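You operate a simulated robot arm through the tools that you are given. There is no shell and no other tool. Be economical: measure what you need, move in short steps, check, and stop when the job is done.

Carry out the task below with a simulated two-armed robot. There is one attempt and no reset: what you move stays moved.

JOB
Fit the pink dropper in the drop stand and give the bottle two drops.
Fine: the purple dropper goes first, into the empty well of the grey stock rack; the arm ends over the bottle. Set down upright: purple dropper.

The check looks at the end state, three seconds after you hand in, the way a careful person would. Anything else that was tipped, shoved, dropped, spilled or broken makes it a failure.

ROBOT AND FRAMES
Two 7-joint arms with fingered hands on one trunk, on a base that drives. Base frame: it is fixed to the floor where the robot stands at the start and does not move with it; the origin is under the middle of the robot, x ahead of it, y to its left, z up; the surface under the hand at the start is at about z = 0.74. Units: m, degrees, N and s.
The left shoulder is at the start at [0.025, 0.17, 1.323], the right one opposite. With the tool pointing down near the work surface each hand reaches from about 0.1 to 0.68 m from the robot's upright axis, wherever it stands, measured 20 degrees to its own side. Places, roughly: clear bottle with the blue band (6x6x16 cm) [-1.5, 2.9, 0.8]; inside of the collar of the drop stand [0.6, 0, 1]; purple dropper (3x3x9 cm) [0.6, 0, 1]; swing arm [0.6, 0, 1]; well 2 of the grey stock rack [0.7, 0, 0.7]. Payload 4 kg a hand.
The tool frame of a hand sits at the grasp point between the pads (the TCP): z along the fingers, y along the line on which they close. The tips reach 0.026 m beyond it. Largest opening 0.132 m; the body of the gripper starts 0.073 m behind the TCP. The gripper is a hand of 4 fingers: y runs from the thumb to the fingers, the wrist lies at [0, 0, -0.224] in the tool frame.
Orientation is told as [roll, pitch, yaw] about the base's x, y, z axes, in that order, counted from this pose: with the fingers straight down and closing along the base's y, the tool's x points along the base's -x, its y along +y and its z along -z.

CONTROLS
- The arms move only by the tool play_rows. It takes "left_targets", "right_targets" or both (then of equal length, played together; a hand with none holds still); each is a list that holds one entry, the list of rows, each a list of 6 numbers: the shift along the tool's x, y, z in m, then the turn, a rotation vector about the tool's x, y, z in degrees. In form: [[[dx, dy, dz, ax, ay, az], ...]]. A call has 1 to 20 rows; each row shifts and turns the commanded pose from where the row before left it, along the tool's axes as they then stand. Rows are played at 5 a second. More than 0.05 m and 8.6 degrees between two rows, and nothing of the call is played. A pose out of reach is approached as far as the arm can. The call stops where the force on the tool passes 40 N (or 10 N more than at its start, if that is more) or the arm is blocked; 0.2 s more then pass. In this call time passes only in rows, and 0.2 s behind the last. The reply holds the time, the measured pose of the TCP, the force on the tool along the base axes, the opening and the grip force, in the units named above and with some noise, with the torque about the TCP (base axes, N m) and any sound that the robot's microphone picked up.
- Cameras (640 x 400 px; columns grow to the right, rows downward): "scene" is now at [0.1078, -0.0084, 1.5014]; the picture's right is [-0.11, -0.99, 0.00], its down [-0.54, 0.06, -0.84] and it looks along [0.83, -0.10, -0.55] (base axes); focal length 276 px, centre (320, 200). "left" rides on the left gripper at [-0.068, 0.002, -0.097] in its tool frame; the picture's right is [-0.03, -1.00, 0.00], its down [0.82, -0.02, -0.58] and it looks along [0.58, -0.02, 0.82] (tool axes); focal length 270 px, centre (320, 200). "right" rides on the right gripper at [0.068, 0.002, -0.097] in its tool frame; the picture's right is [-0.02, 1.00, 0.00], its down [-0.82, -0.02, -0.58] and it looks along [-0.58, -0.01, 0.82] (tool axes); focal length 270 px, centre (320, 200).
- camera(camera): a new picture of that camera. It takes no simulated time.
- raise_lower(by): slides the trunk up (or, below 0, down) by that many m; the arms and the scene camera ride with it, the base frame stays. It gives what a move gives, with no picture.
- steer(legs): drives the robot by 1 to 6 legs, each [ahead, turn to the left] in m and degrees, along the robot's own axes; the way and the turn of a leg run together, so that a leg with both is an arc; at most 1.5 m and 180 degrees a leg. The arms and the cameras ride along, it lands a little off, and it stops where it bumps. It gives what a move gives.
- curl_fingers(finger1, finger2, finger3, thumb_bend, hand): sets how far each is bent, from 0 (flat) to 1 (curled in); at 0.3 the hand is open as for a grip, at 0.7 the pads meet at the TCP. One left out holds its place. A second passes; each finger stops where it meets its share of the squeeze, and holds until it gets a number again. It is the only way to open and close the hand. It gives what a move gives, with no picture; readings hold the bend of each and the force on the fingers (four entries, about 0 where the hand has none), thumb and palm.
- pan_tilt(pan, tilt): turns the head with the scene camera to pan (to the left, within 86 degrees either way) and tilt (down, from -29 to 69), counted from straight ahead of the robot. It gives what a move gives.
- point_at(camera, pixels): for up to 12 pixels [column, row] of the newest picture of that camera ("zoom" is the newest enlarged one), the place [x, y, z] in the base frame of the surface seen there, good to about 0.002 m. It takes no simulated time.
- close_up(camera, box): a new picture of the part [left, top, right, bottom] of that camera's present view, enlarged. It takes no simulated time.
- hand_in(): hands the job in; it is judged then, once.

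Work in short steps. Measure before you move; look again where a grasp or a placing could have gone wrong, and mend it. You have 80 turns and 58 pictures in all, those below and enlarged ones among them. Open the grippers and draw the arms clear of the work before you hand the job in, unless the task says otherwise; then end with one line.

The tools are called as a command line: name --argument value ..., lists and objects as JSON in quotes. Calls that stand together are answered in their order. play_rows: Moves the arms, as the interface text tells. Its arguments: {"type":"object","properties":{"left_targets":{"type":"array"},"right_targets":{"type":"array"}},"required":[]} The other tools are called the same way: raise_lower (by) slides the trunk up or down; curl_fingers (finger1, finger2, finger3, thumb_bend, hand) moves the fingers one by one; steer (legs) drives the base; pan_tilt (pan, tilt) turns the head that bears the scene camera; camera (camera) takes a picture; point_at (camera, pixels) gives the place of the surface under pixels of a picture; close_up (camera, box) takes an enlarged picture of a part of a camera's view; hand_in () hands the job in.

At the start:

```text
clock: 0.0
left_position: [0.5257, 0.155, 1.3089]
left_orientation: [0.0, 0.0, -0.2]
left_ft_force: [-0.1, -0.2, 0.2]
left_torque: [-0.02, 0.01, -0.02]
left_width: 0.1319
left_finger_force: 0.0
left_shape: jaw
left_bend: [0.3, 0.3, 0.3, 0.3]
left_finger forces: [0.0, 0.0, 0.0, 0.0, 0.1, 0.1]
right_position: [0.4288, -0.1833, 1.2978]
right_orientation: [0.0, 0.1, -0.2]
right_ft_force: [0.3, 0.3, -0.8]
right_torque: [-0.01, 0.0, 0.0]
right_width: 0.132
right_finger_force: 0.1
right_shape: jaw
right_bend: [0.3, 0.3, 0.3, 0.3]
right_finger forces: [0.0, 0.0, 0.1, 0.1, 0.0, 0.1]
trunk travel left (down, up): [-0.55, 0.205]
robot x, y, heading: [0.0013, -0.0015, -0.1]
head pan, tilt: [-6.5, 33.2]
```

scene: 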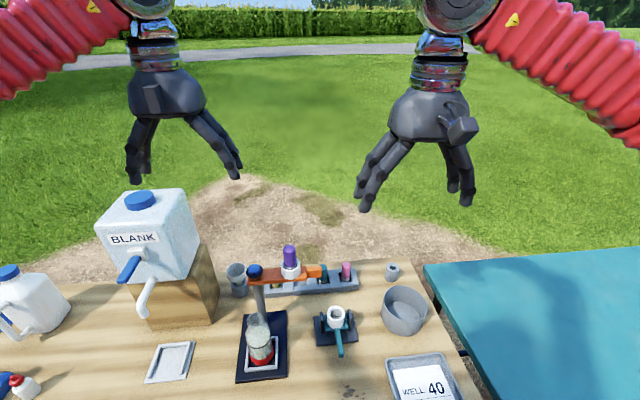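
right: 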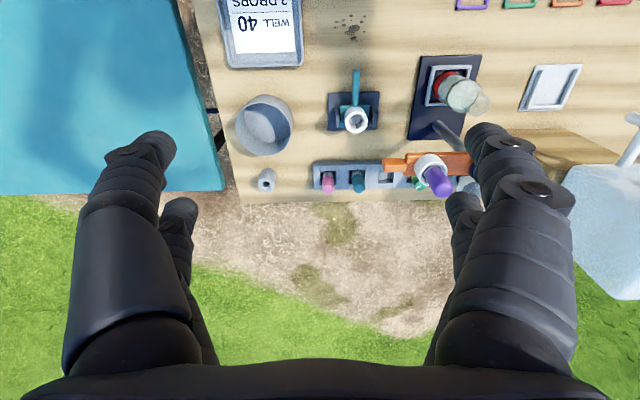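
left: 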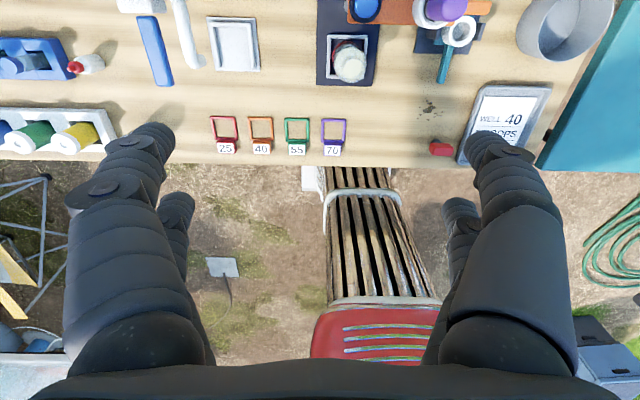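

The drop stand with the purple dropper sits at about (290,260) in the scene view, and the rack lies behind it. I'll enlarge both areas to see the details.

close_up --camera "scene" --box '[210, 230, 430, 390]'

close_up --camera "right" --box '[210, 0, 530, 200]'

point_at --camera "scene" --pixels '[[290, 248], [289, 270], [256, 270], [315, 270], [262, 355], [300, 282], [346, 270], [337, 312], [323, 275], [263, 310]]'

```text
2.50 times, centred on (320, 310) of scene
```

zoom: 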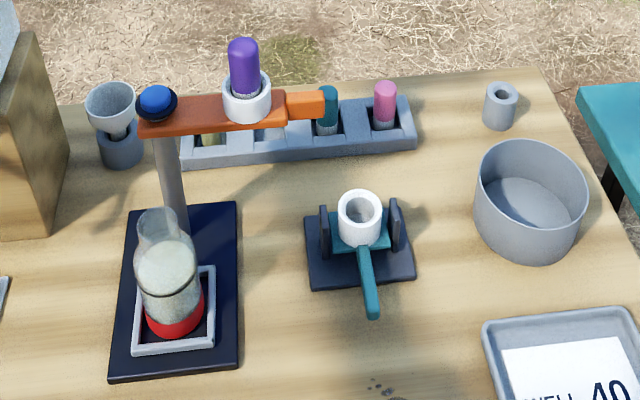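

```text
2.00 times, centred on (370, 100) of right
```

zoom: 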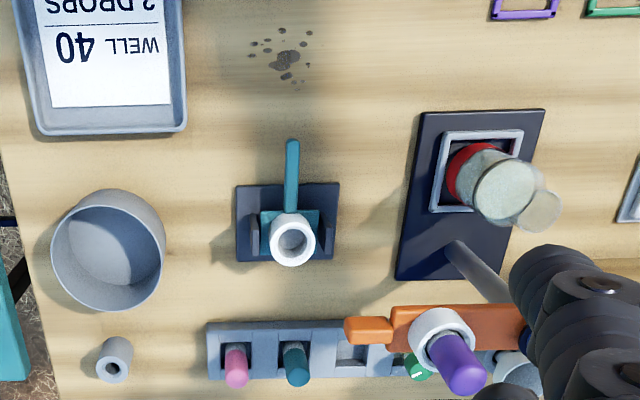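

```text
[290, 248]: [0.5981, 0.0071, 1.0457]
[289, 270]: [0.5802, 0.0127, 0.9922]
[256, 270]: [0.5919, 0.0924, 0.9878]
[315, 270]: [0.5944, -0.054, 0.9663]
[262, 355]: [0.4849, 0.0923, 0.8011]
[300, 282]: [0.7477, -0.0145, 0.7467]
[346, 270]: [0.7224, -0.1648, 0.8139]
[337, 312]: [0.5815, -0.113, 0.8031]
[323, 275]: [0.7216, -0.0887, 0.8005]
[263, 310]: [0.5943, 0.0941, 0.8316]
```

Next I'll read the card and look at how the dropper sits in the collar. I'll also look back-left toward [-1.5, 2.9], where the list puts another bottle.

close_up --camera "left" --box '[300, 0, 620, 200]'

pan_tilt --pan 86 --tilt 15

camera --camera "scene"

```text
2.00 times, centred on (460, 100) of left
```

zoom: 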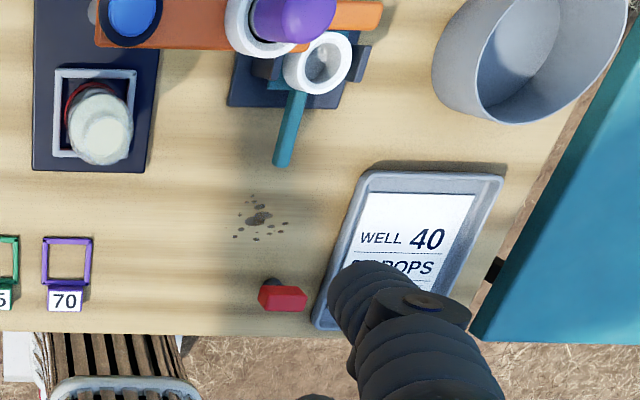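

```text
clock: 1.7
left_position: [0.5251, 0.155, 1.3103]
left_orientation: [-0.1, 0.0, -0.2]
left_ft_force: [-0.7, 0.2, 1.1]
left_torque: [0.01, -0.01, -0.02]
left_width: 0.1316
left_finger_force: 0.1
left_shape: jaw
left_bend: [0.3, 0.3, 0.3, 0.3]
left_finger forces: [0.0, 0.0, 0.1, 0.0, 0.0, 0.0]
right_position: [0.4292, -0.1829, 1.2981]
right_orientation: [0.0, 0.0, -0.1]
right_ft_force: [-0.2, -0.2, -0.7]
right_torque: [-0.03, -0.04, -0.03]
right_width: 0.1318
right_finger_force: 0.1
right_shape: jaw
right_bend: [0.3, 0.3, 0.3, 0.3]
right_finger forces: [0.0, 0.0, 0.1, 0.0, 0.1, 0.1]
trunk travel left (down, up): [-0.55, 0.205]
robot x, y, heading: [0.0015, -0.0004, 0.1]
head pan, tilt: [85.9, 15.0]
```

```text
51 pictures are left
```

scene: 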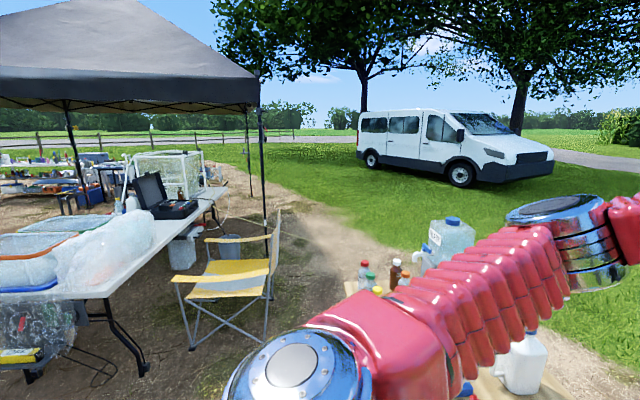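

A table stands to the back-left. I'll zoom in on the black case near (170,195), where the blue-banded bottle should be.

close_up --camera "scene" --box '[90, 130, 250, 230]'

point_at --camera "zoom" --pixels '[[360, 250], [300, 300], [200, 250]]'

pan_tilt --pan 15 --tilt 45

camera --camera "scene"

```text
4.00 times, centred on (170, 180) of scene
```

zoom: 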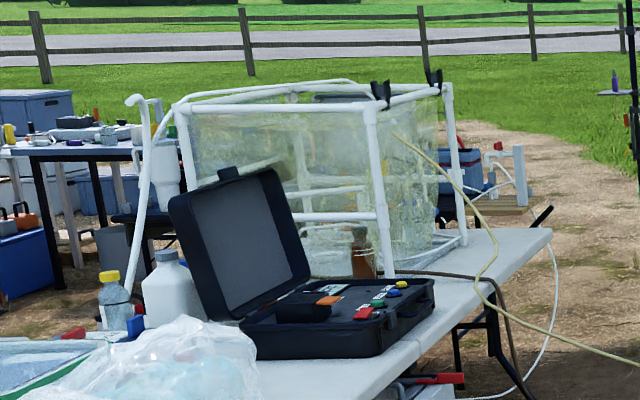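

```text
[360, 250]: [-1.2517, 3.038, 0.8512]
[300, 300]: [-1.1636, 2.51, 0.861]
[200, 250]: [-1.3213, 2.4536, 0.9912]
```

```text
clock: 3.1
left_position: [0.5251, 0.1549, 1.3097]
left_orientation: [0.0, 0.0, -0.2]
left_ft_force: [-0.7, -0.3, 1.3]
left_torque: [0.01, -0.02, -0.02]
left_width: 0.1319
left_finger_force: 0.1
left_shape: jaw
left_bend: [0.3, 0.3, 0.3, 0.3]
left_finger forces: [0.0, 0.1, 0.0, 0.1, 0.1, 0.0]
right_position: [0.4302, -0.1828, 1.2994]
right_orientation: [0.0, 0.1, -0.1]
right_ft_force: [-0.2, -0.1, 0.6]
right_torque: [0.03, 0.01, 0.0]
right_width: 0.1319
right_finger_force: 0.1
right_shape: jaw
right_bend: [0.3, 0.3, 0.3, 0.3]
right_finger forces: [0.0, 0.0, 0.0, 0.1, 0.0, 0.1]
trunk travel left (down, up): [-0.55, 0.205]
robot x, y, heading: [0.0021, -0.0015, 0.0]
head pan, tilt: [15.0, 45.0]
```

```text
49 pictures are left
```

scene: 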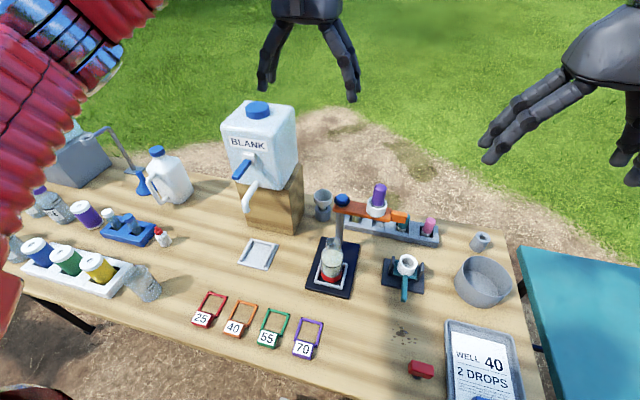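

The job bottle is the one in the stand, at (332,262). I'll zoom in on the stand and rack to locate the wells and the neck.

close_up --camera "scene" --box '[290, 170, 450, 310]'

point_at --camera "scene" --pixels '[[332, 252], [343, 200], [379, 187], [376, 211], [401, 215], [429, 226], [354, 222], [373, 228], [387, 228], [410, 232], [437, 239]]'

```text
2.86 times, centred on (370, 240) of scene
```

zoom: 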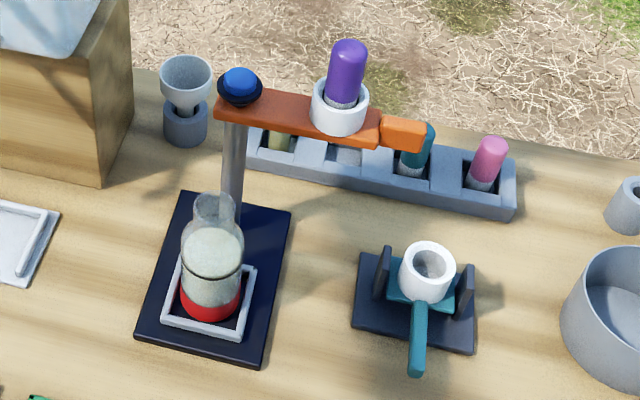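

```text
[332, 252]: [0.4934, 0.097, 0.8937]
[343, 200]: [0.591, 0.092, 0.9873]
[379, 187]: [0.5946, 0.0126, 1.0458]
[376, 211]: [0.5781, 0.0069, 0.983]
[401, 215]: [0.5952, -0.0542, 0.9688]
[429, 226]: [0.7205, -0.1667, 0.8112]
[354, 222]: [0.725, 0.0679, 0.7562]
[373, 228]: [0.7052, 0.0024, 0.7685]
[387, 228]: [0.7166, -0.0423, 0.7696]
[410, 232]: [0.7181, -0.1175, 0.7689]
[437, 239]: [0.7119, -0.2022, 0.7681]
```

The wells are at y of about 0.065, -0.005 (empty), -0.09 and -0.167, with x about 0.72. That is slightly out of reach, so I'll measure the table's front edge and see whether I can drive ahead.

pan_tilt --pan 0 --tilt 69

camera --camera "scene"

point_at --camera "scene" --pixels '[[320, 180], [320, 250], [320, 300], [320, 350], [320, 390], [200, 300], [440, 300], [320, 220], [320, 120]]'

```text
clock: 4.0
left_position: [0.5251, 0.155, 1.3103]
left_orientation: [0.0, 0.0, -0.1]
left_ft_force: [-0.8, 0.1, -0.4]
left_torque: [-0.02, -0.01, 0.01]
left_width: 0.1319
left_finger_force: 0.2
left_shape: jaw
left_bend: [0.3, 0.3, 0.3, 0.3]
left_finger forces: [0.1, 0.1, 0.0, 0.0, 0.0, 0.0]
right_position: [0.4296, -0.1825, 1.2978]
right_orientation: [0.0, 0.1, -0.2]
right_ft_force: [0.2, 0.0, 0.5]
right_torque: [0.01, -0.01, 0.02]
right_width: 0.1319
right_finger_force: 0.0
right_shape: jaw
right_bend: [0.3, 0.3, 0.3, 0.3]
right_finger forces: [0.0, 0.0, 0.1, 0.0, 0.0, 0.0]
trunk travel left (down, up): [-0.55, 0.205]
robot x, y, heading: [-0.0022, 0.0026, 0.3]
head pan, tilt: [0.0, 68.8]
```

```text
47 pictures are left
```

scene: 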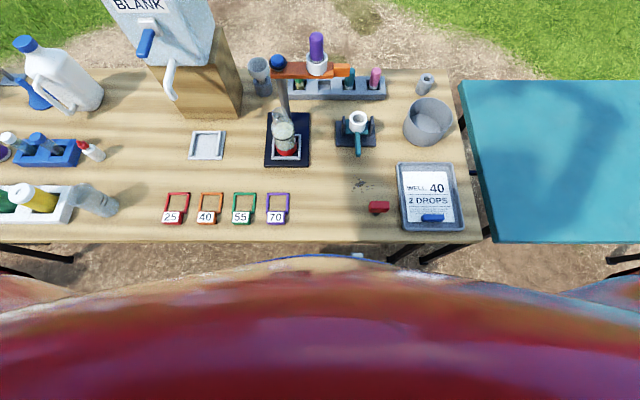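

```text
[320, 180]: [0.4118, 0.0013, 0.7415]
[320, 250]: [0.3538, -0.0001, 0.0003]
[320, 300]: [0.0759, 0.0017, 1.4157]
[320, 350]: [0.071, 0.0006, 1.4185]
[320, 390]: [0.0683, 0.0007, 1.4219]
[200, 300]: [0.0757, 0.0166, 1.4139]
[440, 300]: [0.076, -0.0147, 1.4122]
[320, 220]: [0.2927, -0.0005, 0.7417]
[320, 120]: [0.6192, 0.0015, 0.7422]
```

The table's front edge is near x=0.25. I'll check how far the robot's own base and trunk reach forward with the left camera's start picture.

camera --camera "left"

point_at --camera "left" --pixels '[[370, 160], [360, 190], [365, 240], [380, 300], [380, 320], [380, 350], [310, 180], [440, 150]]'

```text
46 pictures are left
```

left: 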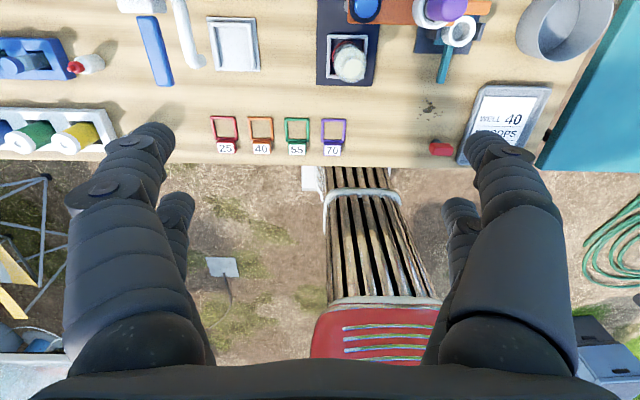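

```text
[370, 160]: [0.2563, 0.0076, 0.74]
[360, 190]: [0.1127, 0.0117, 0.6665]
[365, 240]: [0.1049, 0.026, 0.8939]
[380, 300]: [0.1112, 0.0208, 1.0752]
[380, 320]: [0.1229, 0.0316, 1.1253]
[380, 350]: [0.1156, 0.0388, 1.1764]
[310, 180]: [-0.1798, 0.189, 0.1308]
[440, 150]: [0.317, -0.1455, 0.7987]
```

The trunk front is at 0.115 and the table edge at 0.255, so I'll drive ahead 0.09 m.

steer --legs '[[0.09, 0]]'

pan_tilt --pan 0 --tilt 50

close_up --camera "scene" --box '[230, 60, 430, 185]'

```text
clock: 4.8
left_position: [0.5416, 0.1551, 1.3144]
left_orientation: [0.0, -0.2, -0.2]
left_ft_force: [-0.4, -0.8, 0.7]
left_torque: [0.01, 0.04, 0.02]
left_width: 0.132
left_finger_force: 0.1
left_shape: jaw
left_bend: [0.3, 0.3, 0.3, 0.3]
left_finger forces: [0.0, 0.1, 0.0, 0.0, 0.0, 0.0]
right_position: [0.446, -0.182, 1.3002]
right_orientation: [-0.1, -0.2, -0.1]
right_ft_force: [1.3, -0.7, 0.9]
right_torque: [0.02, 0.04, 0.0]
right_width: 0.1318
right_finger_force: 0.0
right_shape: jaw
right_bend: [0.3, 0.3, 0.3, 0.3]
right_finger forces: [0.0, 0.1, 0.0, 0.1, 0.0, 0.0]
trunk travel left (down, up): [-0.55, 0.205]
robot x, y, heading: [0.0162, 0.0023, 0.0]
head pan, tilt: [0.0, 68.8]
stopped in leg 1: the robot was blocked; the commanded pose is now the measured one
```

```text
clock: 5.6
left_position: [0.5401, 0.1547, 1.3147]
left_orientation: [0.0, -0.3, -0.2]
left_ft_force: [0.0, 0.1, -0.1]
left_torque: [0.03, -0.03, 0.02]
left_width: 0.1316
left_finger_force: 0.1
left_shape: jaw
left_bend: [0.3, 0.3, 0.3, 0.3]
left_finger forces: [0.1, 0.0, 0.1, 0.1, 0.0, 0.0]
right_position: [0.4437, -0.182, 1.3016]
right_orientation: [-0.1, -0.2, 0.0]
right_ft_force: [-0.7, 0.7, -0.5]
right_torque: [0.0, -0.01, -0.01]
right_width: 0.1319
right_finger_force: 0.0
right_shape: jaw
right_bend: [0.3, 0.3, 0.3, 0.3]
right_finger forces: [0.0, 0.0, 0.1, 0.0, 0.1, 0.0]
trunk travel left (down, up): [-0.55, 0.205]
robot x, y, heading: [0.0218, 0.0016, 0.0]
head pan, tilt: [0.0, 50.0]
```

```text
3.20 times, centred on (330, 122) of scene
```

zoom: 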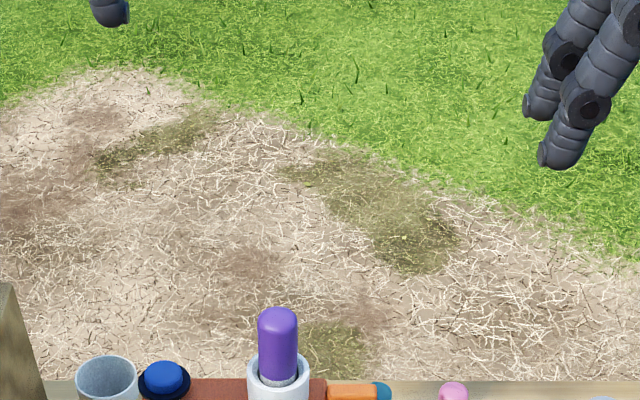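

The base bumped after about 2 cm. I'll back off 1 cm to stop touching the table, then re-check the scene.

steer --legs '[[-0.012, 0]]'

camera --camera "scene"

point_at --camera "scene" --pixels '[[317, 165], [278, 180], [372, 184], [284, 260], [320, 310]]'

```text
clock: 6.4
left_position: [0.5306, 0.1545, 1.3131]
left_orientation: [0.0, -0.1, -0.2]
left_ft_force: [0.0, -0.8, -0.5]
left_torque: [0.02, -0.02, -0.01]
left_width: 0.1321
left_finger_force: 0.0
left_shape: jaw
left_bend: [0.3, 0.3, 0.3, 0.3]
left_finger forces: [0.0, 0.0, 0.0, 0.1, 0.1, 0.0]
right_position: [0.4361, -0.1829, 1.2987]
right_orientation: [0.0, -0.1, -0.1]
right_ft_force: [0.0, 0.2, 0.2]
right_torque: [-0.02, 0.01, 0.04]
right_width: 0.1316
right_finger_force: 0.1
right_shape: jaw
right_bend: [0.3, 0.3, 0.3, 0.3]
right_finger forces: [0.1, 0.0, 0.0, 0.0, 0.0, 0.0]
trunk travel left (down, up): [-0.55, 0.205]
robot x, y, heading: [0.0063, 0.0, -0.0]
head pan, tilt: [0.0, 50.0]
```

```text
44 pictures are left
```

scene: 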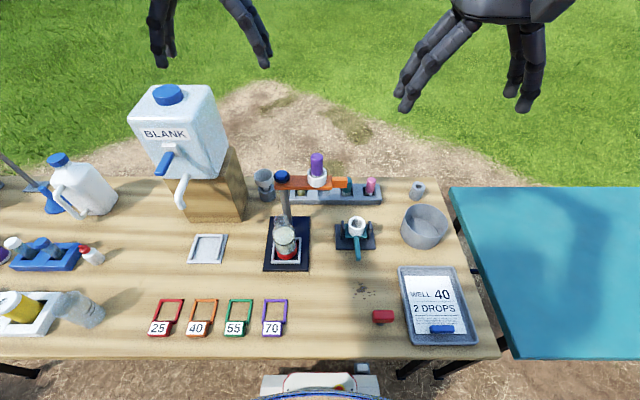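

```text
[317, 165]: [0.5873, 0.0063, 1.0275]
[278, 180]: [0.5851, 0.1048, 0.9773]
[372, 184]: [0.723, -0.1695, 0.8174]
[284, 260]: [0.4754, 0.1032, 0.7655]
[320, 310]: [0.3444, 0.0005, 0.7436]
```

Nothing has shifted. I'll draw the left hand back and bring the right hand above the purple dropper, tilted so its fingers point forward by 20° for extra reach.

play_rows --left_targets '[[[0.045, 0.01, 0, 0, 0, 0], [0.045, 0.01, 0, 0, 0, 0], [0.045, 0.01, 0, 0, 0, 0], [0.045, 0.01, 0, 0, 0, 0], [0.045, 0.01, 0, 0, 0, 0], [0, 0, 0, 0, 0, 0], [0, 0, 0, 0, 0, 0], [0, 0, 0, 0, 0, 0], [0, 0, 0, 0, 0, 0]]]' --right_targets '[[[-0.0128, 0.0386, 0.02, 0, 0, 0], [-0.0128, 0.0386, 0.02, 0, 0, 0], [-0.0128, 0.0386, 0.02, 0, 0, 0], [-0.0128, 0.0386, 0.02, 0, 0, 0], [-0.0128, 0.0386, 0.02, 0, 0, 0], [0, 0, 0, 0, -5, 0], [0, 0, 0, 0, -5, 0], [0, 0, 0, 0, -5, 0], [0, 0, 0, 0, -5, 0]]]'

camera --camera "right"

```text
clock: 8.4
left_position: [0.3048, 0.2065, 1.3128]
left_orientation: [0.1, -0.3, -0.3]
left_ft_force: [0.0, 0.3, -1.2]
left_torque: [-0.02, 0.0, 0.0]
left_width: 0.132
left_finger_force: 0.0
left_shape: jaw
left_bend: [0.3, 0.3, 0.3, 0.3]
left_finger forces: [0.0, 0.0, 0.0, 0.0, 0.0, 0.0]
right_position: [0.4985, 0.0109, 1.2003]
right_orientation: [0.0, -20.2, -0.2]
right_ft_force: [-1.6, 0.8, -0.2]
right_torque: [-0.01, -0.04, 0.02]
right_width: 0.1318
right_finger_force: 0.0
right_shape: jaw
right_bend: [0.3, 0.3, 0.3, 0.3]
right_finger forces: [0.0, 0.1, 0.1, 0.0, 0.0, 0.0]
trunk travel left (down, up): [-0.55, 0.205]
robot x, y, heading: [0.0062, -0.0001, 0.0]
head pan, tilt: [0.0, 50.0]
```

```text
43 pictures are left
```

right: 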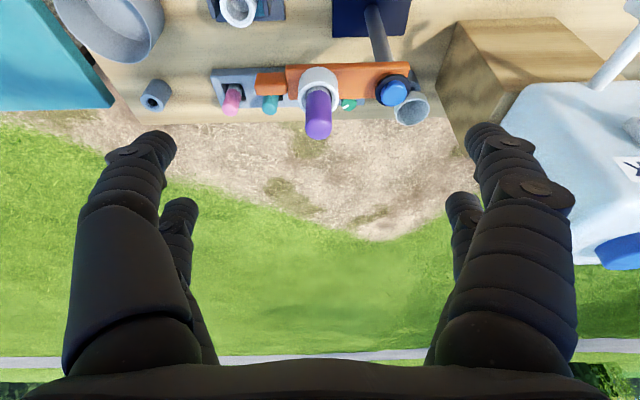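

The purple dropper is centred at column 318, so y is aligned. I'll zoom in on it and on the rack wells.

close_up --camera "right" --box '[200, 40, 440, 150]'

point_at --camera "zoom" --pixels '[[315, 135], [318, 245], [305, 95], [340, 80], [290, 85], [510, 130], [195, 115], [82, 160], [82, 120], [395, 175], [190, 170]]'

```text
2.67 times, centred on (320, 95) of right
```

zoom: 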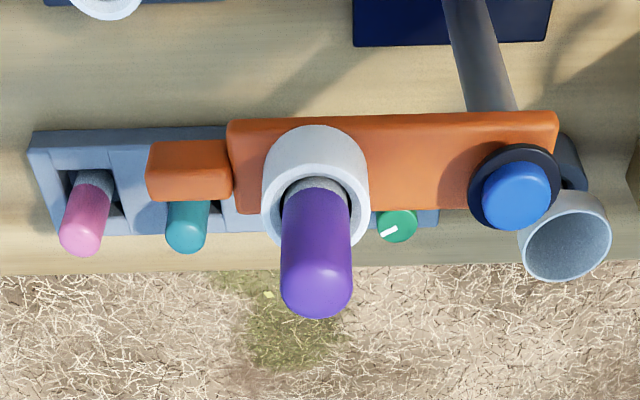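

```text
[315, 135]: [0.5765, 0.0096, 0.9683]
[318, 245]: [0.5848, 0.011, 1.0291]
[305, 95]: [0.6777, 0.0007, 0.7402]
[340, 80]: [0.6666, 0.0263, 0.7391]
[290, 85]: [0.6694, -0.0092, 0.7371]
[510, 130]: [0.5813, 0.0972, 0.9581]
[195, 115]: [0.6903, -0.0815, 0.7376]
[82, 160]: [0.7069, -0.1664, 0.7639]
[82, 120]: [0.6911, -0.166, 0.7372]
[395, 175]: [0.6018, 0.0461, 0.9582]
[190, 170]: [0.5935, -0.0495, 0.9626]
```

The bulb axis is about [0.596, 0.010], with its top at 1.046 and the collar top at about 0.99. I'll half close the hand to keep clear of the post cap and approach along the tool axis.

curl_fingers --hand "right" --finger1 0.45 --finger2 0.45 --finger3 0.45 --thumb_bend 0.45

play_rows --right_targets '[[[-0.031, 0, 0, 0, 0, 0], [0, 0, 0.04, 0, 0, 0], [0, 0, 0.04, 0, 0, 0], [0, 0, 0.04, 0, 0, 0]]]'

camera --camera "right"

close_up --camera "scene" --box '[220, 60, 420, 220]'

```text
clock: 9.4
left_position: [0.3041, 0.2051, 1.3128]
left_orientation: [0.1, -0.3, -0.2]
left_ft_force: [0.3, 0.3, -0.3]
left_torque: [0.01, 0.01, 0.02]
left_width: 0.1321
left_finger_force: 0.0
left_shape: jaw
left_bend: [0.3, 0.3, 0.3, 0.3]
left_finger forces: [0.0, 0.1, 0.0, 0.0, 0.0, 0.1]
right_position: [0.4988, 0.0104, 1.2009]
right_orientation: [-0.1, -20.3, -0.2]
right_ft_force: [-0.2, -0.8, 0.5]
right_torque: [0.01, 0.0, -0.02]
right_width: 0.0838
right_finger_force: 0.0
right_shape: fingers
right_bend: [0.45, 0.45, 0.45, 0.45]
right_finger forces: [0.0, 0.0, 0.1, 0.1, 0.1, 0.1]
trunk travel left (down, up): [-0.55, 0.205]
robot x, y, heading: [0.0043, -0.0009, 0.2]
head pan, tilt: [0.0, 50.0]
```

```text
clock: 10.4
left_position: [0.3047, 0.2046, 1.3137]
left_orientation: [0.0, -0.2, -0.3]
left_ft_force: [-0.2, -0.3, 0.0]
left_torque: [0.01, 0.01, 0.02]
left_width: 0.132
left_finger_force: 0.0
left_shape: jaw
left_bend: [0.3, 0.3, 0.3, 0.3]
left_finger forces: [0.0, 0.1, 0.0, 0.1, 0.0, 0.0]
right_position: [0.5685, 0.011, 1.0959]
right_orientation: [-0.1, -20.1, -0.1]
right_ft_force: [0.4, 0.4, 0.7]
right_torque: [-0.01, -0.01, -0.01]
right_width: 0.0832
right_finger_force: 0.2
right_shape: fingers
right_bend: [0.45, 0.45, 0.45, 0.45]
right_finger forces: [0.1, 0.1, 0.0, 0.1, 0.0, 0.1]
trunk travel left (down, up): [-0.55, 0.205]
robot x, y, heading: [0.0051, 0.0, -0.1]
head pan, tilt: [0.0, 50.0]
```

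```text
41 pictures are left
```

right: 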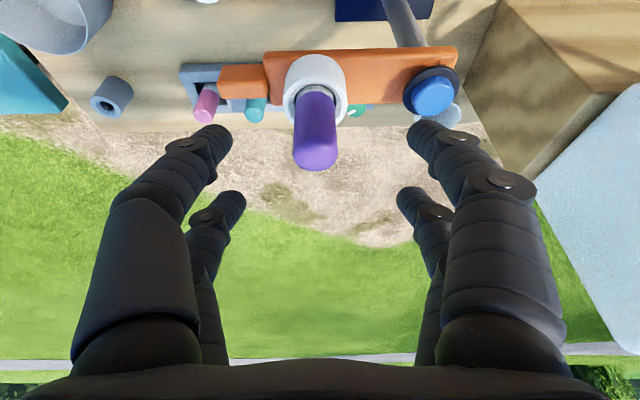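

```text
2.50 times, centred on (320, 140) of scene
```

zoom: 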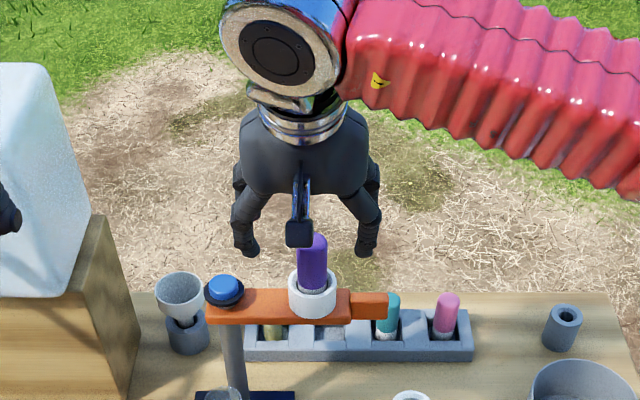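

Two fingers are visible on each side. I'll measure the fingertip positions to learn their spacing along the tool's x.

point_at --camera "right" --pixels '[[425, 130], [410, 197], [220, 138], [235, 198], [490, 185], [435, 212], [185, 145], [207, 218], [313, 160], [314, 110]]'

```text
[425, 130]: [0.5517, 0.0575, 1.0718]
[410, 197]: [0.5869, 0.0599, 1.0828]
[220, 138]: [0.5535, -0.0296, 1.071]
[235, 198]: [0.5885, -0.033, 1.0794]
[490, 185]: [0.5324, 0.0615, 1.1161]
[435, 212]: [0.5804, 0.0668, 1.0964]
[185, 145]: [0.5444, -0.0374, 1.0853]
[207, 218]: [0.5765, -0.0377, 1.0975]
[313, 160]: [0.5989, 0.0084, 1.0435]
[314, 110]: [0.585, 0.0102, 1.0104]
```

The finger pairs sit about ±0.018 along tool x, so they will cradle the bulb. I'll descend 0.082 along the tool axis.

play_rows --right_targets '[[[-0.002, -0.001, 0.03, 0, 0, 0], [0, 0, 0.026, 0, 0, 0], [0, 0, 0.026, 0, 0, 0], [0, 0, 0, 0, 0, 0]]]'

camera --camera "right"

close_up --camera "scene" --box '[250, 110, 390, 210]'

```text
clock: 11.4
left_position: [0.3041, 0.2055, 1.3127]
left_orientation: [0.0, -0.3, -0.2]
left_ft_force: [-0.5, 0.5, 0.4]
left_torque: [-0.03, -0.03, 0.01]
left_width: 0.1319
left_finger_force: 0.1
left_shape: jaw
left_bend: [0.3, 0.3, 0.3, 0.3]
left_finger forces: [0.0, 0.0, 0.0, 0.1, 0.0, 0.0]
right_position: [0.6004, 0.01, 1.0211]
right_orientation: [0.0, -20.3, -0.1]
right_ft_force: [0.1, 0.0, 0.2]
right_torque: [0.0, 0.02, 0.0]
right_width: 0.0835
right_finger_force: 0.1
right_shape: fingers
right_bend: [0.45, 0.45, 0.45, 0.45]
right_finger forces: [0.1, 0.1, 0.1, 0.0, 0.0, 0.1]
trunk travel left (down, up): [-0.55, 0.205]
robot x, y, heading: [0.003, 0.0016, -0.0]
head pan, tilt: [0.0, 50.0]
```

```text
39 pictures are left
```

right: 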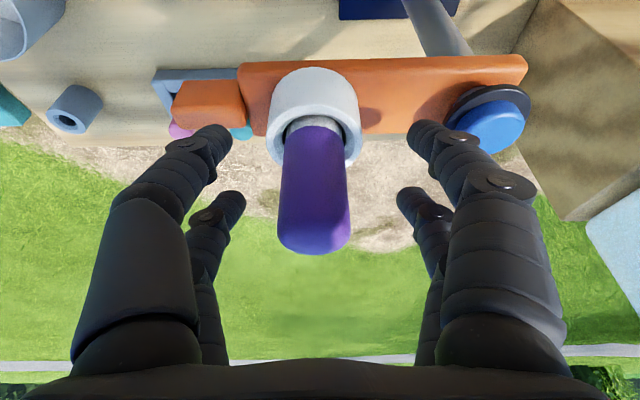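

```text
4.00 times, centred on (320, 160) of scene
```

zoom: 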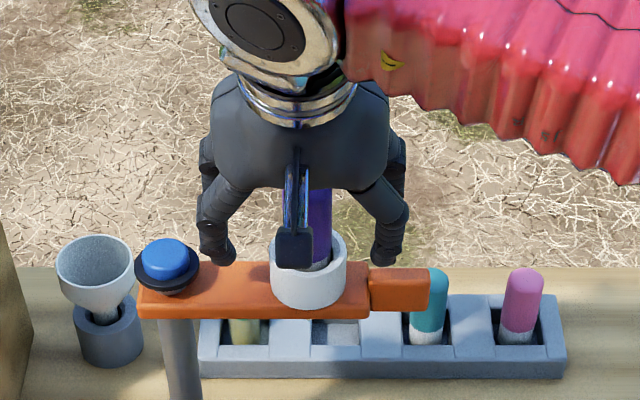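

The alignment is good. I'll close gently in stages so the bulb isn't squeezed more than needed.

curl_fingers --hand "right" --finger1 0.6 --finger2 0.6 --finger3 0.6 --thumb_bend 0.6

```text
clock: 12.4
left_position: [0.3049, 0.2046, 1.3127]
left_orientation: [0.0, -0.2, -0.3]
left_ft_force: [-0.7, 0.8, 0.3]
left_torque: [0.03, -0.02, -0.04]
left_width: 0.1318
left_finger_force: 0.0
left_shape: jaw
left_bend: [0.3, 0.3, 0.3, 0.3]
left_finger forces: [0.0, 0.0, 0.1, 0.1, 0.0, 0.1]
right_position: [0.5993, 0.0099, 1.0215]
right_orientation: [-0.1, -20.2, -0.3]
right_ft_force: [-0.6, -3.2, 0.4]
right_torque: [-0.13, 0.03, 0.0]
right_width: 0.0435
right_finger_force: 2.2
right_shape: fingers
right_bend: [0.58, 0.6, 0.6, 0.58]
right_finger forces: [1.3, 0.0, 0.0, 0.0, 4.1, 0.1]
trunk travel left (down, up): [-0.55, 0.205]
robot x, y, heading: [0.0071, 0.0038, -0.2]
head pan, tilt: [0.0, 50.0]
```

Finger 1 and the thumb touch already, and the side load is 3 N toward -y. I'll check with a picture before going on.

camera --camera "right"

```text
37 pictures are left
```

right: 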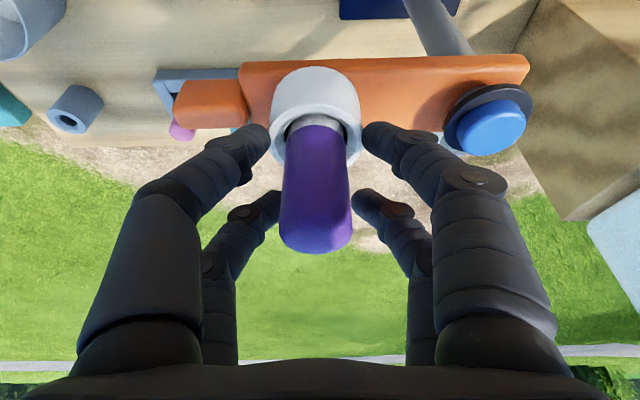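

The near fingertips are touching the white collar, because the tilt lowers that pair. I'll open slightly and raise the hand 14 mm along the tool axis.

curl_fingers --hand "right" --finger1 0.53 --finger2 0.53 --finger3 0.53 --thumb_bend 0.53

play_rows --right_targets '[[[0, -0.002, -0.007, 0, 0, 0], [0, 0, -0.007, 0, 0, 0]]]'

curl_fingers --hand "right" --finger1 0.61 --finger2 0.61 --finger3 0.61 --thumb_bend 0.61

camera --camera "right"

```text
clock: 13.4
left_position: [0.3041, 0.2051, 1.3124]
left_orientation: [0.0, -0.1, -0.1]
left_ft_force: [-0.7, -0.4, 0.5]
left_torque: [0.0, 0.01, -0.01]
left_width: 0.132
left_finger_force: 0.0
left_shape: jaw
left_bend: [0.3, 0.3, 0.3, 0.3]
left_finger forces: [0.1, 0.0, 0.1, 0.0, 0.1, 0.0]
right_position: [0.6002, 0.0106, 1.0221]
right_orientation: [0.0, -20.2, -0.2]
right_ft_force: [1.4, -0.3, 0.5]
right_torque: [-0.03, 0.01, 0.02]
right_width: 0.055
right_finger_force: 0.0
right_shape: fingers
right_bend: [0.53, 0.53, 0.53, 0.53]
right_finger forces: [0.1, 0.0, 0.1, 0.0, 0.0, 0.0]
trunk travel left (down, up): [-0.55, 0.205]
robot x, y, heading: [0.0092, -0.0014, 0.0]
head pan, tilt: [0.0, 50.0]
```

```text
clock: 14.0
left_position: [0.3044, 0.2044, 1.3133]
left_orientation: [-0.1, -0.2, -0.2]
left_ft_force: [0.4, 0.2, 0.0]
left_torque: [0.02, 0.01, 0.01]
left_width: 0.132
left_finger_force: 0.0
left_shape: jaw
left_bend: [0.3, 0.3, 0.3, 0.3]
left_finger forces: [0.0, 0.0, 0.1, 0.0, 0.0, 0.1]
right_position: [0.5952, 0.0087, 1.0361]
right_orientation: [0.0, -20.1, -0.1]
right_ft_force: [-0.7, 0.2, 0.1]
right_torque: [0.01, 0.0, 0.01]
right_width: 0.055
right_finger_force: 0.0
right_shape: fingers
right_bend: [0.53, 0.53, 0.53, 0.53]
right_finger forces: [0.0, 0.0, 0.0, 0.0, 0.0, 0.0]
trunk travel left (down, up): [-0.55, 0.205]
robot x, y, heading: [0.0094, 0.0001, -0.0]
head pan, tilt: [0.0, 50.0]
```

```text
clock: 15.0
left_position: [0.3046, 0.205, 1.3134]
left_orientation: [0.0, -0.2, -0.1]
left_ft_force: [-0.2, 0.2, 1.1]
left_torque: [0.01, 0.0, -0.03]
left_width: 0.1318
left_finger_force: 0.1
left_shape: jaw
left_bend: [0.3, 0.3, 0.3, 0.3]
left_finger forces: [0.0, 0.1, 0.0, 0.0, 0.1, 0.0]
right_position: [0.5954, 0.0093, 1.0373]
right_orientation: [-0.1, -20.2, -0.2]
right_ft_force: [1.0, 0.5, -0.3]
right_torque: [0.02, 0.02, 0.01]
right_width: 0.03
right_finger_force: 0.1
right_shape: fingers
right_bend: [0.61, 0.61, 0.61, 0.61]
right_finger forces: [0.1, 0.0, 0.1, 0.0, 0.1, 0.1]
trunk travel left (down, up): [-0.55, 0.205]
robot x, y, heading: [0.0062, -0.0008, 0.1]
head pan, tilt: [0.0, 50.0]
```

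```text
36 pictures are left
```

right: 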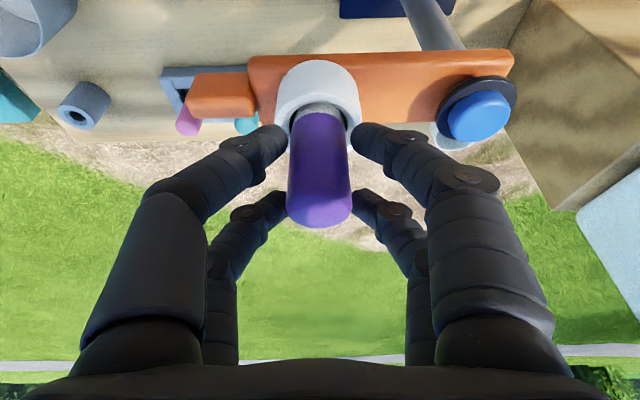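

Now it's balanced with no contact at 0.61. I'll close a bit more.

curl_fingers --hand "right" --finger1 0.64 --finger2 0.64 --finger3 0.64 --thumb_bend 0.64

```text
clock: 16.0
left_position: [0.3036, 0.2049, 1.314]
left_orientation: [0.0, -0.2, -0.1]
left_ft_force: [0.1, -0.6, -0.1]
left_torque: [-0.02, 0.0, 0.0]
left_width: 0.1317
left_finger_force: 0.1
left_shape: jaw
left_bend: [0.3, 0.3, 0.3, 0.3]
left_finger forces: [0.0, 0.0, 0.0, 0.0, 0.0, 0.0]
right_position: [0.5959, 0.0087, 1.0368]
right_orientation: [-0.1, -20.2, -0.1]
right_ft_force: [-0.3, -0.8, 0.4]
right_torque: [-0.03, 0.01, 0.0]
right_width: 0.0204
right_finger_force: 0.0
right_shape: fingers
right_bend: [0.64, 0.64, 0.64, 0.64]
right_finger forces: [0.0, 0.0, 0.0, 0.0, 0.2, 0.0]
trunk travel left (down, up): [-0.55, 0.205]
robot x, y, heading: [0.0065, -0.004, -0.2]
head pan, tilt: [0.0, 50.0]
```

There is still almost no force at a width of 0.020. I'll go a touch further and look.

curl_fingers --hand "right" --finger1 0.67 --finger2 0.67 --finger3 0.67 --thumb_bend 0.67

camera --camera "right"

```text
clock: 17.0
left_position: [0.3042, 0.2053, 1.3113]
left_orientation: [0.1, -0.1, -0.2]
left_ft_force: [0.0, 0.6, 0.5]
left_torque: [0.02, 0.01, 0.01]
left_width: 0.1324
left_finger_force: 0.0
left_shape: jaw
left_bend: [0.3, 0.3, 0.3, 0.3]
left_finger forces: [0.1, 0.0, 0.0, 0.0, 0.0, 0.1]
right_position: [0.5956, 0.009, 1.0364]
right_orientation: [0.0, -20.2, -0.2]
right_ft_force: [0.4, 0.0, -0.3]
right_torque: [-0.01, -0.01, 0.05]
right_width: 0.0119
right_finger_force: 0.4
right_shape: fingers
right_bend: [0.66, 0.66, 0.67, 0.67]
right_finger forces: [0.3, 0.1, 0.2, 0.0, 0.2, 0.0]
trunk travel left (down, up): [-0.55, 0.205]
robot x, y, heading: [0.0037, -0.001, 0.1]
head pan, tilt: [0.0, 50.0]
```

```text
35 pictures are left
```

right: 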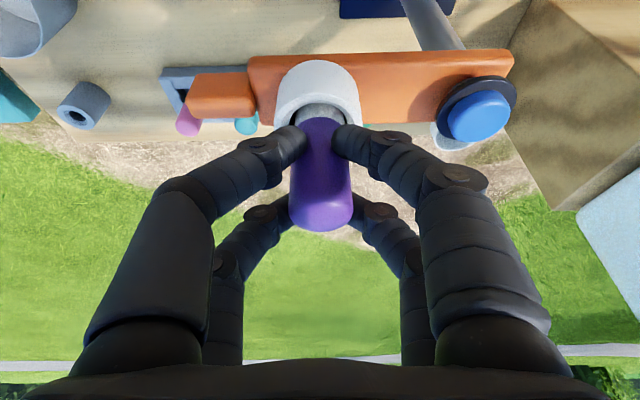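

The fingers now touch lightly all round the bulb. I'll tighten slightly to 0.69 and try a small lift straight up, tracking the forces.

curl_fingers --hand "right" --finger1 0.69 --finger2 0.69 --finger3 0.69 --thumb_bend 0.69

```text
clock: 18.0
left_position: [0.3038, 0.206, 1.3127]
left_orientation: [0.0, -0.2, -0.2]
left_ft_force: [-0.5, -0.2, -0.3]
left_torque: [0.0, 0.01, 0.03]
left_width: 0.1319
left_finger_force: 0.0
left_shape: jaw
left_bend: [0.3, 0.3, 0.3, 0.3]
left_finger forces: [0.1, 0.0, 0.1, 0.1, 0.0, 0.0]
right_position: [0.5957, 0.0088, 1.0372]
right_orientation: [0.0, -20.2, -0.1]
right_ft_force: [0.1, -0.4, -0.4]
right_torque: [-0.01, -0.02, -0.01]
right_width: 0.0097
right_finger_force: 2.1
right_shape: fingers
right_bend: [0.67, 0.67, 0.67, 0.68]
right_finger forces: [1.1, 1.3, 1.0, 0.1, 1.4, 0.1]
trunk travel left (down, up): [-0.55, 0.205]
robot x, y, heading: [0.006, -0.0019, -0.2]
head pan, tilt: [0.0, 50.0]
```

The grip is a gentle 1–1.4 N per finger. I'll lift 8 cm straight up.

play_rows --right_targets '[[[-0.0034, 0, -0.0094, 0, 0, 0], [-0.0034, 0, -0.0094, 0, 0, 0], [-0.0068, 0, -0.0188, 0, 0, 0], [-0.0068, 0, -0.0188, 0, 0, 0], [-0.0068, 0, -0.0188, 0, 0, 0]]]'

camera --camera "right"

close_up --camera "scene" --box '[240, 90, 400, 210]'

```text
clock: 19.2
left_position: [0.3036, 0.205, 1.3126]
left_orientation: [0.0, -0.2, -0.2]
left_ft_force: [-0.7, -0.7, -0.7]
left_torque: [0.0, 0.01, -0.01]
left_width: 0.1321
left_finger_force: 0.1
left_shape: jaw
left_bend: [0.3, 0.3, 0.3, 0.3]
left_finger forces: [0.0, 0.0, 0.0, 0.1, 0.1, 0.1]
right_position: [0.5955, 0.0077, 1.115]
right_orientation: [0.0, -20.2, -0.1]
right_ft_force: [0.3, -0.4, -0.1]
right_torque: [0.01, 0.01, -0.04]
right_width: 0.0094
right_finger_force: 2.1
right_shape: fingers
right_bend: [0.67, 0.67, 0.67, 0.68]
right_finger forces: [1.2, 1.1, 1.0, 0.0, 1.1, 0.0]
trunk travel left (down, up): [-0.55, 0.205]
robot x, y, heading: [0.0057, 0.0005, -0.0]
head pan, tilt: [0.0, 50.0]
```

```text
34 pictures are left
```

right: 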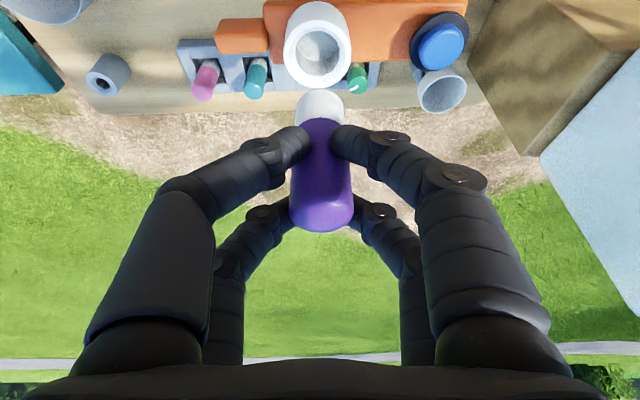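

```text
3.33 times, centred on (320, 150) of scene
```

zoom: 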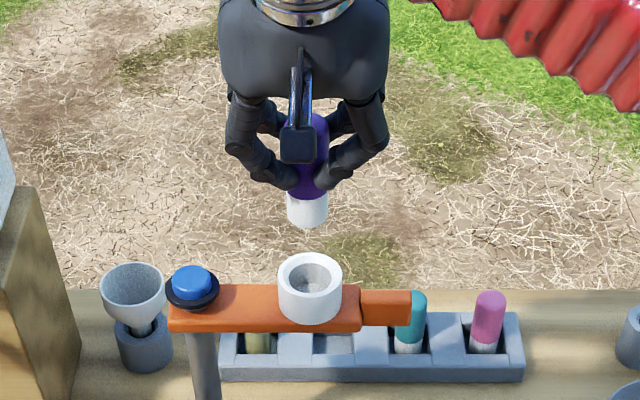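

The purple dropper is out and upright. The swing arm would be in the way of my hand camera at the rack, and it has to end over the bottle anyway. So I'll park the right hand to the right, still holding the dropper, and close the left hand for pushing.

play_rows --right_targets '[[[0.0, -0.02, -0.02, 0, 0, 0], [0.01, -0.03, -0.02, 0, 0, 0], [0.02, -0.035, -0.01, 0, 0, 0], [0.025, -0.035, 0, 0, 0, 0], [0.025, -0.035, 0, 0, 0, 0], [0.025, -0.035, 0, 0, 0, 0], [0.025, -0.035, 0, 0, 0, 0], [0, -0.02, 0, 0, 0, 0]]]'

curl_fingers --hand "left" --finger1 0.69 --finger2 0.69 --finger3 0.69 --thumb_bend 0.69

close_up --camera "scene" --box '[230, 130, 410, 280]'

point_at --camera "zoom" --pixels '[[320, 180], [320, 150], [290, 185], [350, 185], [360, 205], [430, 195], [395, 190], [395, 215], [192, 330], [188, 300], [188, 280], [335, 270]]'

```text
clock: 21.0
left_position: [0.3039, 0.205, 1.3141]
left_orientation: [0.0, -0.2, -0.2]
left_ft_force: [0.5, -0.5, 0.1]
left_torque: [0.01, -0.01, -0.04]
left_width: 0.1321
left_finger_force: 0.1
left_shape: jaw
left_bend: [0.3, 0.3, 0.3, 0.3]
left_finger forces: [0.0, 0.1, 0.0, 0.0, 0.0, 0.0]
right_position: [0.4541, -0.2354, 1.118]
right_orientation: [0.1, -20.2, -0.2]
right_ft_force: [0.0, -0.3, -0.5]
right_torque: [-0.03, 0.02, 0.0]
right_width: 0.0093
right_finger_force: 2.3
right_shape: fingers
right_bend: [0.67, 0.67, 0.67, 0.68]
right_finger forces: [1.1, 1.1, 1.0, 0.1, 1.2, 0.0]
trunk travel left (down, up): [-0.55, 0.205]
robot x, y, heading: [0.007, -0.0014, -0.0]
head pan, tilt: [0.0, 50.0]
```

```text
clock: 22.0
left_position: [0.3035, 0.2051, 1.3131]
left_orientation: [0.0, -0.1, -0.2]
left_ft_force: [0.6, 0.7, -0.6]
left_torque: [-0.02, -0.01, -0.05]
left_width: 0.0047
left_finger_force: 0.1
left_shape: fingers
left_bend: [0.69, 0.69, 0.69, 0.69]
left_finger forces: [0.1, 0.0, 0.0, 0.1, 0.0, 0.0]
right_position: [0.4541, -0.2359, 1.1173]
right_orientation: [0.0, -20.2, -0.1]
right_ft_force: [0.3, -0.6, -0.4]
right_torque: [0.01, 0.0, -0.01]
right_width: 0.0092
right_finger_force: 2.4
right_shape: fingers
right_bend: [0.67, 0.67, 0.67, 0.68]
right_finger forces: [1.1, 1.2, 1.0, 0.0, 1.2, 0.0]
trunk travel left (down, up): [-0.55, 0.205]
robot x, y, heading: [0.0069, 0.0003, -0.0]
head pan, tilt: [0.0, 50.0]
```

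```text
2.67 times, centred on (320, 205) of scene
```

zoom: 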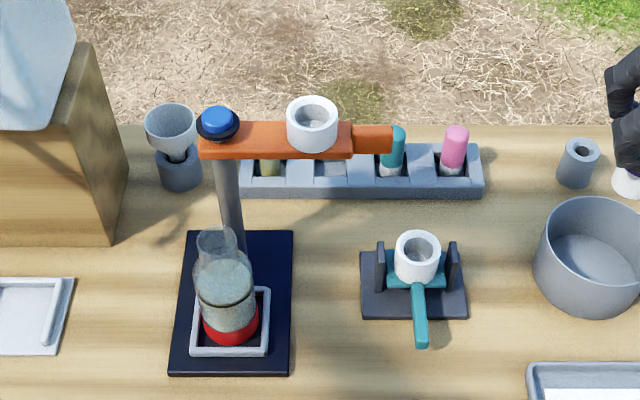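

```text
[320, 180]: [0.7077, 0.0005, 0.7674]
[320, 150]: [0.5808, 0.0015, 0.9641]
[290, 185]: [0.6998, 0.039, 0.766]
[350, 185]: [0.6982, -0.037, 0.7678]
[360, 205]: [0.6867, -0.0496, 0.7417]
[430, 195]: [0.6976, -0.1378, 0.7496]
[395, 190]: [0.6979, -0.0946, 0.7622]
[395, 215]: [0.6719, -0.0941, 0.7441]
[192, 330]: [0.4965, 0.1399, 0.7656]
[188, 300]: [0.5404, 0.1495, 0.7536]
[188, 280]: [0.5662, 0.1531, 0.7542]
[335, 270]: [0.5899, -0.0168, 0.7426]
```

I'll measure the handle, arm edges, collar and bottle neck in this same picture.

point_at --camera "zoom" --pixels '[[372, 128], [372, 148], [388, 138], [355, 128], [290, 115], [335, 115], [312, 100], [312, 138], [215, 120], [216, 232], [218, 265], [230, 340]]'

camera --camera "left"

```text
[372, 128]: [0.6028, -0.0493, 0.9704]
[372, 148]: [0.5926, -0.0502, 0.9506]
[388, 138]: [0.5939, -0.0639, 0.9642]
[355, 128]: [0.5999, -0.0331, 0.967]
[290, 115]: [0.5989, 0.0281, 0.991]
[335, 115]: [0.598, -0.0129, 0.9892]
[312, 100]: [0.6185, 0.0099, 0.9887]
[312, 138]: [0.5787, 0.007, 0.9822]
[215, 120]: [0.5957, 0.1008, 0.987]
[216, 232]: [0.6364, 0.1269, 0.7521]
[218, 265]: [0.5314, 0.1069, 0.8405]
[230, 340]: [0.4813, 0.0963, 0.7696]
```

```text
31 pictures are left
```

left: 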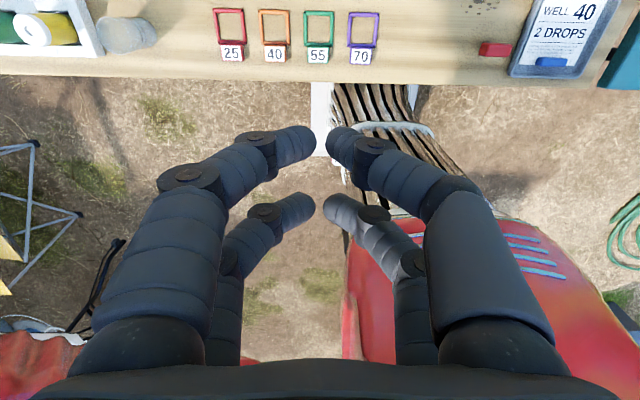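

The handle spans y from -0.035 to -0.068 and z from 0.945 to 0.970. The post is near (0.598, 0.095). I'll bring the closed left hand above the space behind the handle.

play_rows --left_targets '[[[-0.0357, -0.026, 0.021, 0, 0, 0], [-0.0357, -0.026, 0.021, 0, 0, 0], [-0.0357, -0.026, 0.021, 0, 0, 0], [-0.0357, -0.026, 0.021, 0, 0, 0], [-0.0357, -0.026, 0.021, 0, 0, 0], [-0.0357, -0.026, 0.021, 0, 0, 0], [-0.0357, -0.026, 0.021, 0, 0, 0], [-0.0357, -0.026, 0.021, 0, 0, 0], [-0.0357, -0.026, 0.021, 0, 0, 0], [-0.0357, -0.026, 0.021, 0, 0, 0]]]'

camera --camera "left"

```text
clock: 24.2
left_position: [0.65, -0.0542, 1.1065]
left_orientation: [0.2, -0.5, -0.6]
left_ft_force: [1.4, 2.8, -0.7]
left_torque: [-0.3, 0.12, 0.04]
left_width: 0.0043
left_finger_force: 0.0
left_shape: fingers
left_bend: [0.69, 0.69, 0.69, 0.69]
left_finger forces: [0.0, 0.0, 0.0, 0.0, 0.0, 0.0]
left hand out of reach, approached as far as the arm can: row 10
right_position: [0.453, -0.2393, 1.1185]
right_orientation: [0.1, -20.2, -0.2]
right_ft_force: [0.1, -0.8, -1.4]
right_torque: [0.06, -0.04, 0.04]
right_width: 0.0094
right_finger_force: 2.0
right_shape: fingers
right_bend: [0.67, 0.67, 0.67, 0.68]
right_finger forces: [1.2, 1.3, 1.1, 0.0, 1.3, 0.1]
trunk travel left (down, up): [-0.55, 0.205]
robot x, y, heading: [0.0062, -0.0003, 0.0]
head pan, tilt: [0.0, 50.0]
```

```text
30 pictures are left
```

left: 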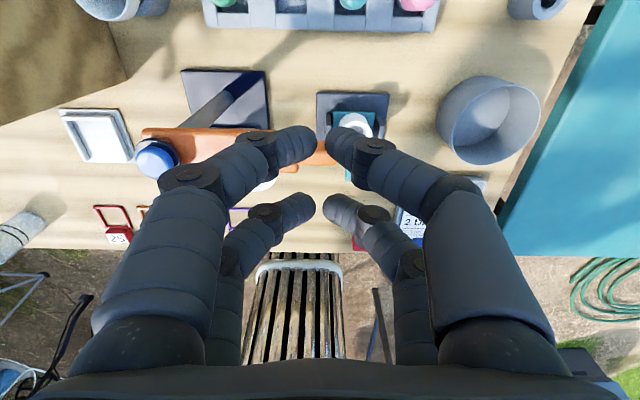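

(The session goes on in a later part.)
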